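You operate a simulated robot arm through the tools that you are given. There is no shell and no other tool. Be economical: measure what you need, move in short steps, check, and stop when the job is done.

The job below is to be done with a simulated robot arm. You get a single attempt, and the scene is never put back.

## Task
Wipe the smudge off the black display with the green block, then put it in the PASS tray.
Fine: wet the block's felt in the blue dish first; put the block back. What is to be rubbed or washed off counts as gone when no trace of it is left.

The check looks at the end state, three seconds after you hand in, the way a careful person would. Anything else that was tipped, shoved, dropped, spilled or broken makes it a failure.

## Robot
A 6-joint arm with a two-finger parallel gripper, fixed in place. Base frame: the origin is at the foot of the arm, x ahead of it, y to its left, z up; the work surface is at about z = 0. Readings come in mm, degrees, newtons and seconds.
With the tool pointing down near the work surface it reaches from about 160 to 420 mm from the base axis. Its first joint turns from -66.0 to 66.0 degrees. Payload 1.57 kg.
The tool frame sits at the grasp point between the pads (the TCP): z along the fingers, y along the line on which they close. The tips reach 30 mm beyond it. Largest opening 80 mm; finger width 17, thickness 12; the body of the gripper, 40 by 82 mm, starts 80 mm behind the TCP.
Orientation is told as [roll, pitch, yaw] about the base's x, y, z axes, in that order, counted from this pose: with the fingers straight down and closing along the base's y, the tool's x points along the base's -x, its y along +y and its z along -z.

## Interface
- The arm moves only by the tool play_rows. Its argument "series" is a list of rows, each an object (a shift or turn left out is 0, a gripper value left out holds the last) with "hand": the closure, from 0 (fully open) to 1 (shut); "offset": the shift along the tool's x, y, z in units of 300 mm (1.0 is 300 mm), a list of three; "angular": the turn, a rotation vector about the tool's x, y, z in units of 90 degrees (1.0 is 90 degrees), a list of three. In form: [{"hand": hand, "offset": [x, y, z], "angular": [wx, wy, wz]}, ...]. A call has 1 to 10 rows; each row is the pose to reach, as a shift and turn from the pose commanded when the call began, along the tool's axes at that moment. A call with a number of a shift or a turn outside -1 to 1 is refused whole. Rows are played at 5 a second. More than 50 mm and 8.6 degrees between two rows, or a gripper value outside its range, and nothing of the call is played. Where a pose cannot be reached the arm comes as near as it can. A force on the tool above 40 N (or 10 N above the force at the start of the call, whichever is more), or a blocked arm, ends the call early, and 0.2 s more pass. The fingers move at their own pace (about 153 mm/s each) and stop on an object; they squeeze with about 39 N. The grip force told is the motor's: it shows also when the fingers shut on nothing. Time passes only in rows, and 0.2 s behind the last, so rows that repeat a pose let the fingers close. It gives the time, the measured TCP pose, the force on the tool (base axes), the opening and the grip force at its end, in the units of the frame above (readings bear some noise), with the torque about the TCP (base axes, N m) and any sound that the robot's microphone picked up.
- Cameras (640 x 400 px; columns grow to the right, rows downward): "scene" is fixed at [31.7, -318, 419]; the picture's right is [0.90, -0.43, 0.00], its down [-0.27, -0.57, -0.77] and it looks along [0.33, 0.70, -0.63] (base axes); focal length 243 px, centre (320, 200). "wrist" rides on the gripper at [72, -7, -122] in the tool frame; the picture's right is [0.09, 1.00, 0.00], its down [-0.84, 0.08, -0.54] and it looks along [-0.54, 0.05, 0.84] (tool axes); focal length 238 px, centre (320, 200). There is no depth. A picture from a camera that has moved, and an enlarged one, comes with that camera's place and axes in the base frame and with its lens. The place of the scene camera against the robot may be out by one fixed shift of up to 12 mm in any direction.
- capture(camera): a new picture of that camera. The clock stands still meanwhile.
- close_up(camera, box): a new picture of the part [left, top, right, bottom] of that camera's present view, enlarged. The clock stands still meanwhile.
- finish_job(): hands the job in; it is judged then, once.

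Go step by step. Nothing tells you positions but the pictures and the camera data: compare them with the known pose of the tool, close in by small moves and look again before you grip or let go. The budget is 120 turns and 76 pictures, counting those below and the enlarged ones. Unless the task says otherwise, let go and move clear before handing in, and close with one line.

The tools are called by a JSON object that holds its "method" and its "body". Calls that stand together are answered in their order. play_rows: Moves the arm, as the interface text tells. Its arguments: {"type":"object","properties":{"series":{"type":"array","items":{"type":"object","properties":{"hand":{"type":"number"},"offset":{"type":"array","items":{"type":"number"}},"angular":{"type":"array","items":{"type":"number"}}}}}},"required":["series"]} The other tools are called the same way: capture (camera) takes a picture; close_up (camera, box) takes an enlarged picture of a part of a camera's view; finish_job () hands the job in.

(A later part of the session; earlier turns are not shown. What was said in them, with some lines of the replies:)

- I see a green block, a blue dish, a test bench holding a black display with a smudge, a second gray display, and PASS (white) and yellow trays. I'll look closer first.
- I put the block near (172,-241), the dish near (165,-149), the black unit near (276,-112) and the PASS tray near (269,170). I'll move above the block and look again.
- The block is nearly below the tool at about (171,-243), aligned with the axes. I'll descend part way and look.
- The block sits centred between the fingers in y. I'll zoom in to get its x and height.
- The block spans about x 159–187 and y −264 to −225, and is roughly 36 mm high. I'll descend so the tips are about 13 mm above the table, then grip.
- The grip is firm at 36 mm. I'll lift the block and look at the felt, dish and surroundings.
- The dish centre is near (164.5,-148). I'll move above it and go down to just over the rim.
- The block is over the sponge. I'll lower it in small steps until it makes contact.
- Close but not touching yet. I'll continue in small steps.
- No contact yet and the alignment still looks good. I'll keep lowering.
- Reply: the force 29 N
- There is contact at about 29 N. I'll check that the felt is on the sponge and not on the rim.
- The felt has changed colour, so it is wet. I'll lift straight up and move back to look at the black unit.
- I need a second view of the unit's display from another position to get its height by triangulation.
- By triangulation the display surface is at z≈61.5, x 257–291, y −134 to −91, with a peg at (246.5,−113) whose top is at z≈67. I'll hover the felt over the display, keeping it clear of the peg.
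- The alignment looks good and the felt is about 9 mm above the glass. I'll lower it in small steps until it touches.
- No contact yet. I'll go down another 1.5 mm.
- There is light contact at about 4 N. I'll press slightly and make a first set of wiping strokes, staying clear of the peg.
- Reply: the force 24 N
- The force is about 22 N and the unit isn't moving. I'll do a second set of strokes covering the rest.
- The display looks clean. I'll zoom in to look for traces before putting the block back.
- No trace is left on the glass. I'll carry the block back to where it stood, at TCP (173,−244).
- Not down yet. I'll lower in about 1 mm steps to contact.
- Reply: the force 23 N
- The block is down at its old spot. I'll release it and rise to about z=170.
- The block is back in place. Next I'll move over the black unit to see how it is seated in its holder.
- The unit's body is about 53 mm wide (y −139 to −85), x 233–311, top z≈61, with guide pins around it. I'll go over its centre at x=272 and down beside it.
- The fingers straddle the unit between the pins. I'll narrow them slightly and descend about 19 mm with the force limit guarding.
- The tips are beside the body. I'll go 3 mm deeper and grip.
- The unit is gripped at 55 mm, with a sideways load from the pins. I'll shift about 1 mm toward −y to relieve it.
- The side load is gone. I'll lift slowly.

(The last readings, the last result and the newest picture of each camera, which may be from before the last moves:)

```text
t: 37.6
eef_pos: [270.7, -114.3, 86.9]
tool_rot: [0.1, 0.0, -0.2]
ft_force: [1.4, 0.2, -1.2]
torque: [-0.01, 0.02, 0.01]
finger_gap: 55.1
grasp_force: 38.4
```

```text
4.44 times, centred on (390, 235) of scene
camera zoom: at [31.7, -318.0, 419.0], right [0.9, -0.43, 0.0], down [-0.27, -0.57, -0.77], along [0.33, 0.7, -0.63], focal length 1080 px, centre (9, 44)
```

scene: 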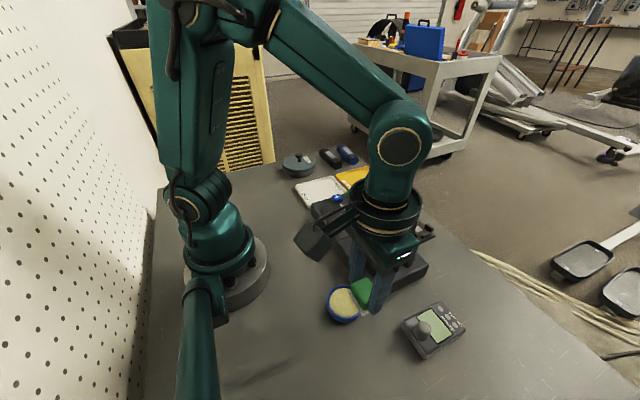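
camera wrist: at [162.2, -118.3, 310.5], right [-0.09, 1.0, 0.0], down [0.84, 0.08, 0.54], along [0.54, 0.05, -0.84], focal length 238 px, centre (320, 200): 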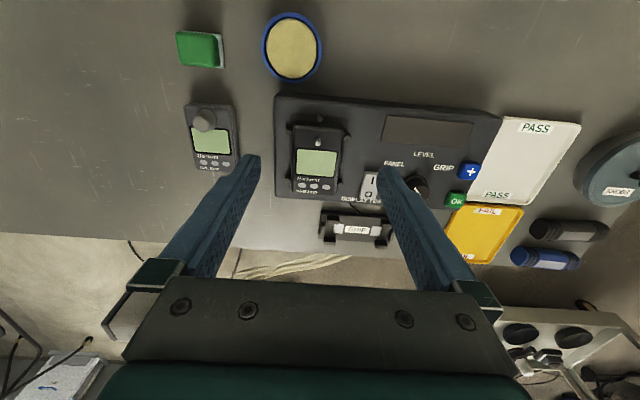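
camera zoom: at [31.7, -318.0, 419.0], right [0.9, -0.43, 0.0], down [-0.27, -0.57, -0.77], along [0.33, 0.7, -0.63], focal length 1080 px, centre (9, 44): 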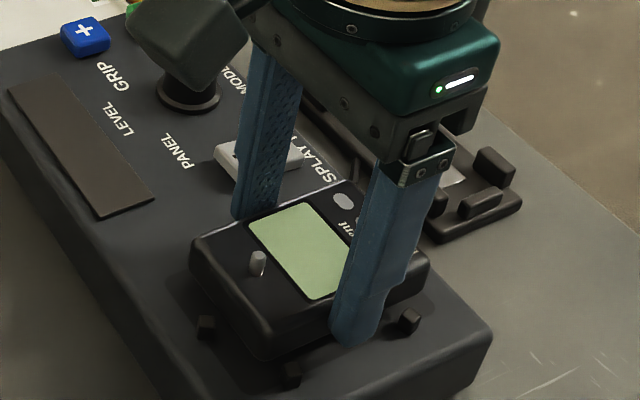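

It lifts free of the pins. I'll raise it and carry it across toward the PASS tray near (277,172).

{"method": "play_rows", "body": {"series": [{"offset": [0, 0, -0.1]}, {"offset": [0, 0, -0.23]}, {"offset": [0, 0.1, -0.3]}, {"offset": [0, 0.23, -0.3]}, {"offset": [0, 0.36, -0.3]}, {"offset": [0, 0.49, -0.3]}, {"offset": [0, 0.6, -0.3]}, {"offset": [0, 0.7, -0.3]}, {"offset": [0, 0.7, -0.3]}]}}

{"method": "capture", "body": {"camera": "wrist"}}

{"method": "capture", "body": {"camera": "scene"}}

```text
t: 39.6
eef_pos: [271.2, 96.8, 177.2]
tool_rot: [0.1, 0.0, 0.0]
ft_force: [0.4, 1.0, -1.7]
torque: [-0.02, 0.01, 0.02]
finger_gap: 54.9
grasp_force: 39.5
```

```text
34 pictures are left
camera wrist: at [199.6, 90.9, 297.3], right [-0.09, 1.0, 0.0], down [0.84, 0.08, 0.54], along [0.54, 0.05, -0.84], focal length 238 px, centre (320, 200)
```

wrist: 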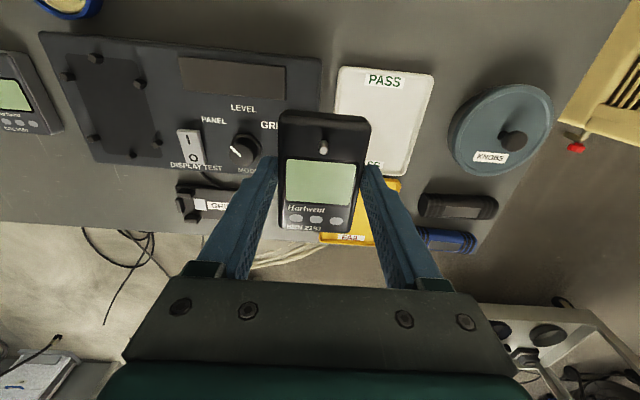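

```text
33 pictures are left
```

scene: 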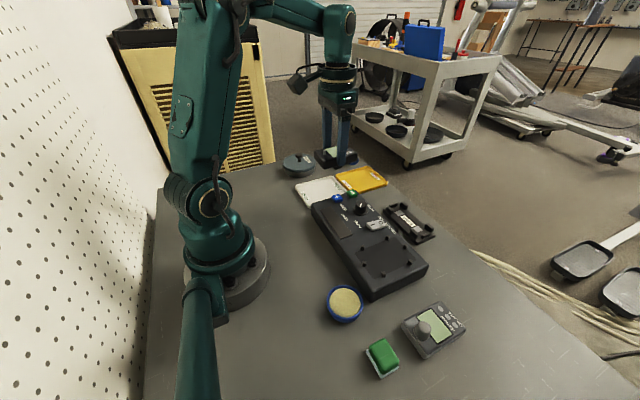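

The PASS tray spans about x 215–341 and y 116–221, and the unit sits level in the grip. I'll move over the tray centre and descend part way.

{"method": "play_rows", "body": {"series": [{"offset": [-0.01, 0.12, 0]}, {"offset": [-0.02, 0.24, 0]}, {"offset": [-0.02, 0.24, 0.12]}, {"offset": [-0.02, 0.24, 0.24]}, {"offset": [-0.02, 0.24, 0.24]}]}}

{"method": "capture", "body": {"camera": "wrist"}}

{"method": "close_up", "body": {"camera": "scene", "box": [270, 110, 430, 230]}}

```text
t: 40.8
eef_pos: [278.8, 168.4, 105.9]
tool_rot: [0.1, 0.0, -0.2]
ft_force: [1.1, 0.8, -0.9]
torque: [-0.03, 0.0, -0.01]
finger_gap: 55.1
grasp_force: 39.0
```

```text
32 pictures are left
camera wrist: at [205.9, 162.5, 225.2], right [-0.09, 1.0, 0.0], down [0.84, 0.08, 0.54], along [0.54, 0.05, -0.84], focal length 238 px, centre (320, 200)
```

wrist: 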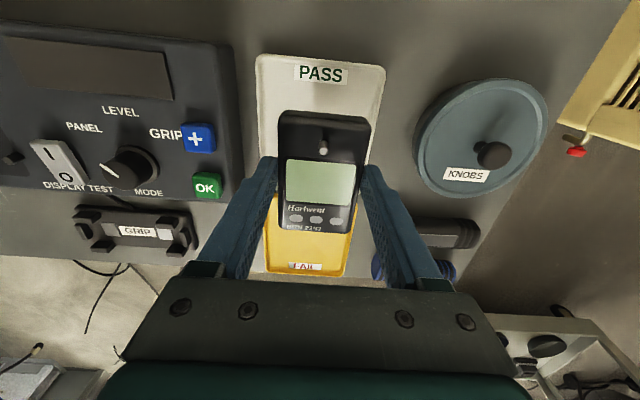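

```text
3.33 times, centred on (350, 170) of scene
camera zoom: at [31.7, -318.0, 419.0], right [0.9, -0.43, 0.0], down [-0.27, -0.57, -0.77], along [0.33, 0.7, -0.63], focal length 810 px, centre (220, 300)
```

zoom: 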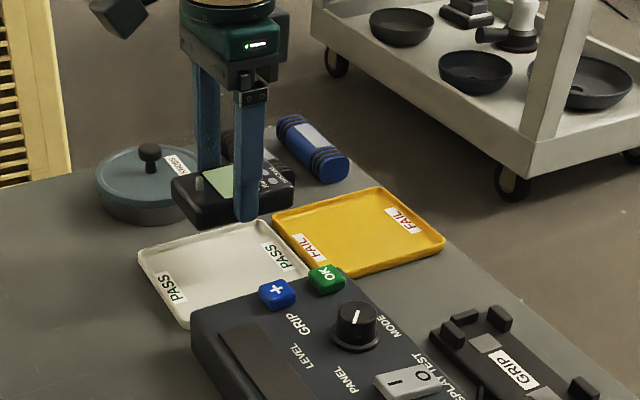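

The tray centre refines to about (272,167). I'll shift slightly and lower to just above the tray floor.

{"method": "play_rows", "body": {"series": [{"offset": [0.018, -0.005, 0.03]}, {"offset": [0.018, -0.005, 0.1]}, {"offset": [0.018, -0.005, 0.17]}, {"offset": [0.018, -0.005, 0.17]}]}}

{"method": "capture", "body": {"camera": "wrist"}}

{"method": "close_up", "body": {"camera": "scene", "box": [280, 140, 400, 230]}}

```text
t: 41.8
eef_pos: [272.7, 167.8, 53.7]
tool_rot: [0.0, 0.0, -0.1]
ft_force: [0.1, 0.2, -1.3]
torque: [0.01, 0.02, 0.03]
finger_gap: 55.0
grasp_force: 39.1
```

```text
30 pictures are left
camera wrist: at [200.2, 160.9, 174.3], right [-0.09, 1.0, 0.0], down [0.84, 0.08, 0.54], along [0.54, 0.05, -0.84], focal length 238 px, centre (320, 200)
```

wrist: 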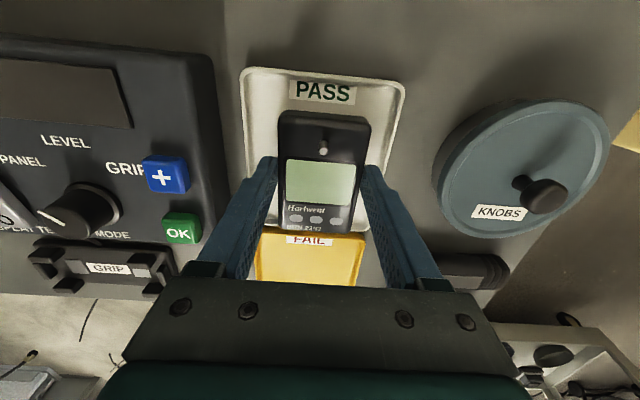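

```text
4.44 times, centred on (340, 185) of scene
camera zoom: at [31.7, -318.0, 419.0], right [0.9, -0.43, 0.0], down [-0.27, -0.57, -0.77], along [0.33, 0.7, -0.63], focal length 1080 px, centre (231, 267)
```

zoom: 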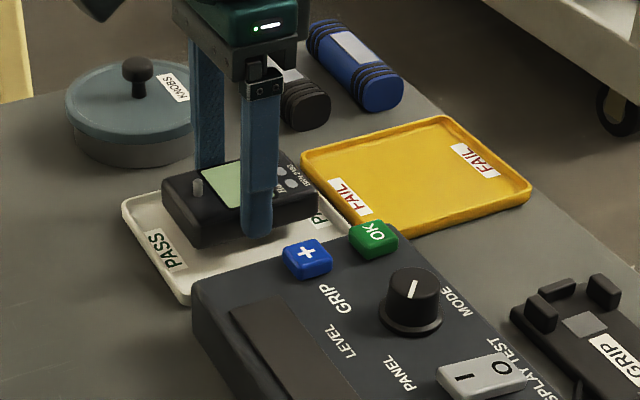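

The unit is centred well inside the tray. I'll lower in steps to contact.

{"method": "play_rows", "body": {"series": [{"offset": [0, 0, 0.01]}, {"offset": [0, 0, 0.02]}, {"offset": [0, 0, 0.02]}]}}

{"method": "play_rows", "body": {"series": [{"offset": [0, 0, 0.006]}, {"offset": [0, 0, 0.01]}, {"offset": [0, 0, 0.01]}]}}

{"method": "close_up", "body": {"camera": "scene", "box": [290, 160, 370, 220]}}

```text
t: 42.6
eef_pos: [272.4, 166.6, 47.5]
tool_rot: [0.0, -0.1, 0.0]
ft_force: [0.1, 0.3, -0.3]
torque: [-0.04, -0.01, -0.02]
finger_gap: 55.0
grasp_force: 38.8
```

```text
t: 43.4
eef_pos: [271.8, 167.6, 43.9]
tool_rot: [0.0, 0.1, -0.1]
ft_force: [0.7, -0.4, -1.2]
torque: [-0.03, 0.03, -0.01]
finger_gap: 55.0
grasp_force: 38.6
```

```text
6.67 times, centred on (330, 190) of scene
camera zoom: at [31.7, -318.0, 419.0], right [0.9, -0.43, 0.0], down [-0.27, -0.57, -0.77], along [0.33, 0.7, -0.63], focal length 1620 px, centre (253, 267)
```

zoom: 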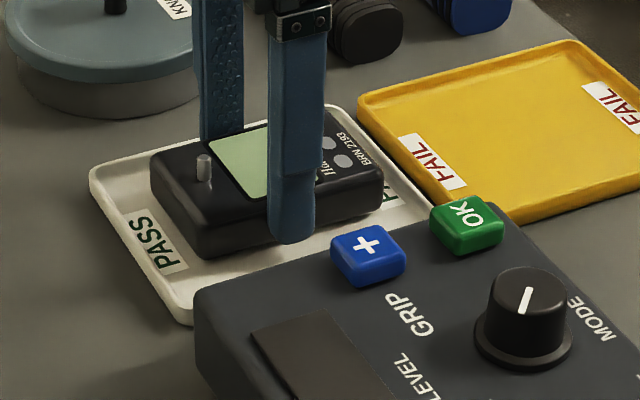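

{"method": "play_rows", "body": {"series": [{"offset": [0, 0, 0.004]}, {"offset": [0, 0, 0.008]}, {"offset": [0, 0, 0.008]}]}}

{"method": "play_rows", "body": {"series": [{"offset": [0, 0, 0.003]}, {"offset": [0, 0, 0.005]}, {"offset": [0, 0, 0.005]}]}}

```text
t: 44.2
eef_pos: [271.8, 166.4, 41.3]
tool_rot: [0.0, 0.0, 0.0]
ft_force: [-2.4, -2.9, 16.3]
torque: [-0.2, 0.18, -0.05]
finger_gap: 54.7
grasp_force: 38.9
```

```text
t: 45.0
eef_pos: [271.6, 165.8, 40.8]
tool_rot: [-0.1, -0.1, 0.0]
ft_force: [-3.8, -6.2, 28.3]
torque: [-0.22, 0.09, -0.03]
finger_gap: 55.4
grasp_force: 39.2
```

The unit has touched down at about 28 N. I'll relieve the preload, open modestly to 66 mm and rise.

{"method": "play_rows", "body": {"series": [{"offset": [0, 0, -0.005]}, {"offset": [0, 0, -0.005], "hand": 0.25}, {"offset": [0, 0, -0.005], "hand": 0.18}, {"offset": [0, 0, -0.005], "hand": 0.18}, {"offset": [0, 0, -0.05]}, {"offset": [0, 0, -0.15]}, {"offset": [0, 0, -0.3]}, {"offset": [0, 0, -0.45]}, {"offset": [0.1, 0, -0.5]}, {"offset": [0.1, 0, -0.5]}]}}

{"method": "capture", "body": {"camera": "wrist"}}

{"method": "capture", "body": {"camera": "scene"}}

{"method": "close_up", "body": {"camera": "scene", "box": [280, 150, 400, 230]}}

```text
t: 47.2
eef_pos: [240.6, 166.2, 191.2]
tool_rot: [0.0, -0.1, 0.0]
ft_force: [-0.4, 0.5, -0.8]
torque: [-0.01, 0.02, -0.02]
finger_gap: 65.9
grasp_force: 0.1
```

```text
27 pictures are left
camera wrist: at [169.6, 160.4, 311.3], right [-0.09, 1.0, 0.0], down [0.84, 0.08, 0.54], along [0.54, 0.05, -0.84], focal length 238 px, centre (320, 200)
```

wrist: 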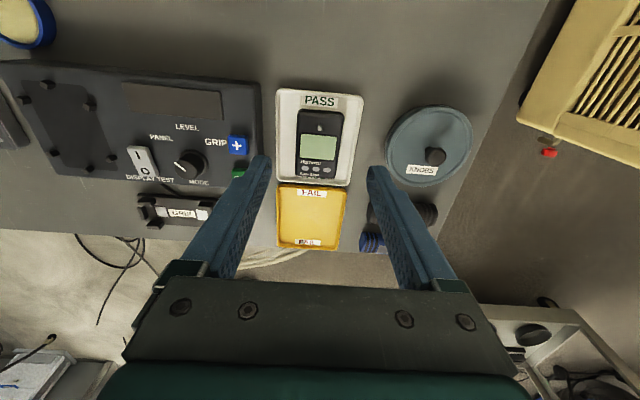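

```text
26 pictures are left
```

scene: 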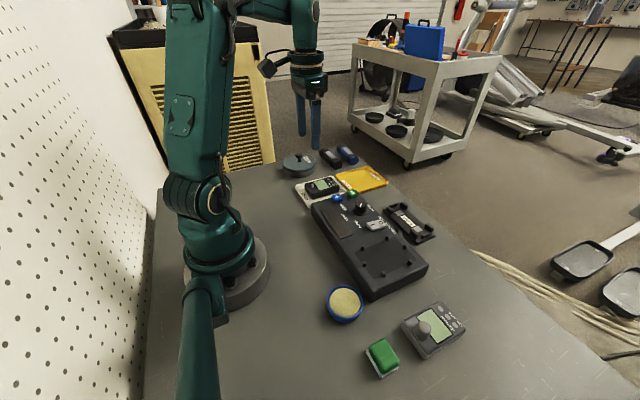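

```text
5.00 times, centred on (340, 190) of scene
camera zoom: at [31.7, -318.0, 419.0], right [0.9, -0.43, 0.0], down [-0.27, -0.57, -0.77], along [0.33, 0.7, -0.63], focal length 1215 px, centre (220, 250)
```

zoom: 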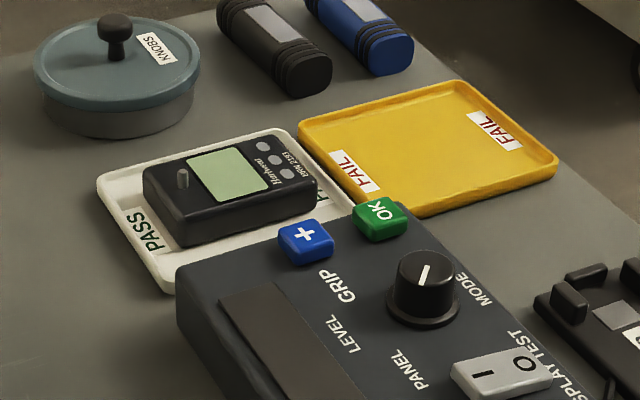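

The unit rests flat in the PASS tray, the block is back and nothing else has moved. I'll take one last close look at the glass.

{"method": "close_up", "body": {"camera": "wrist", "box": [270, 85, 370, 190]}}

```text
3.81 times, centred on (320, 138) of wrist
camera zoom: at [169.6, 160.4, 311.3], right [-0.09, 1.0, 0.0], down [0.84, 0.08, 0.54], along [0.54, 0.05, -0.84], focal length 908 px, centre (320, 438)
```

zoom: 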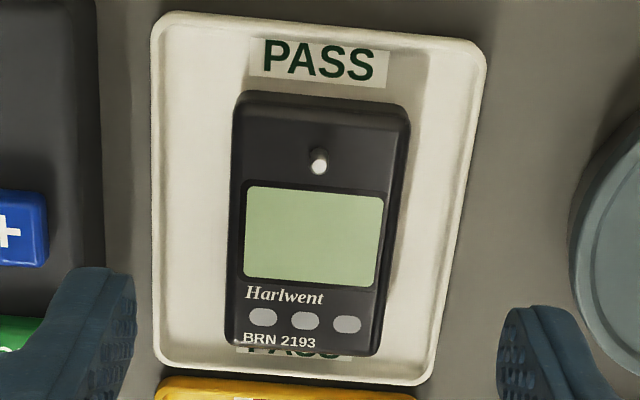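

The glass is spotless and the unit sits wholly inside the tray, so I'm handing in.

{"method": "finish_job", "body": {}}

```text
The job is handed in.
```

I wiped the black display clean with the wetted green block, put the block back in its original spot, and set the display in the PASS tray.
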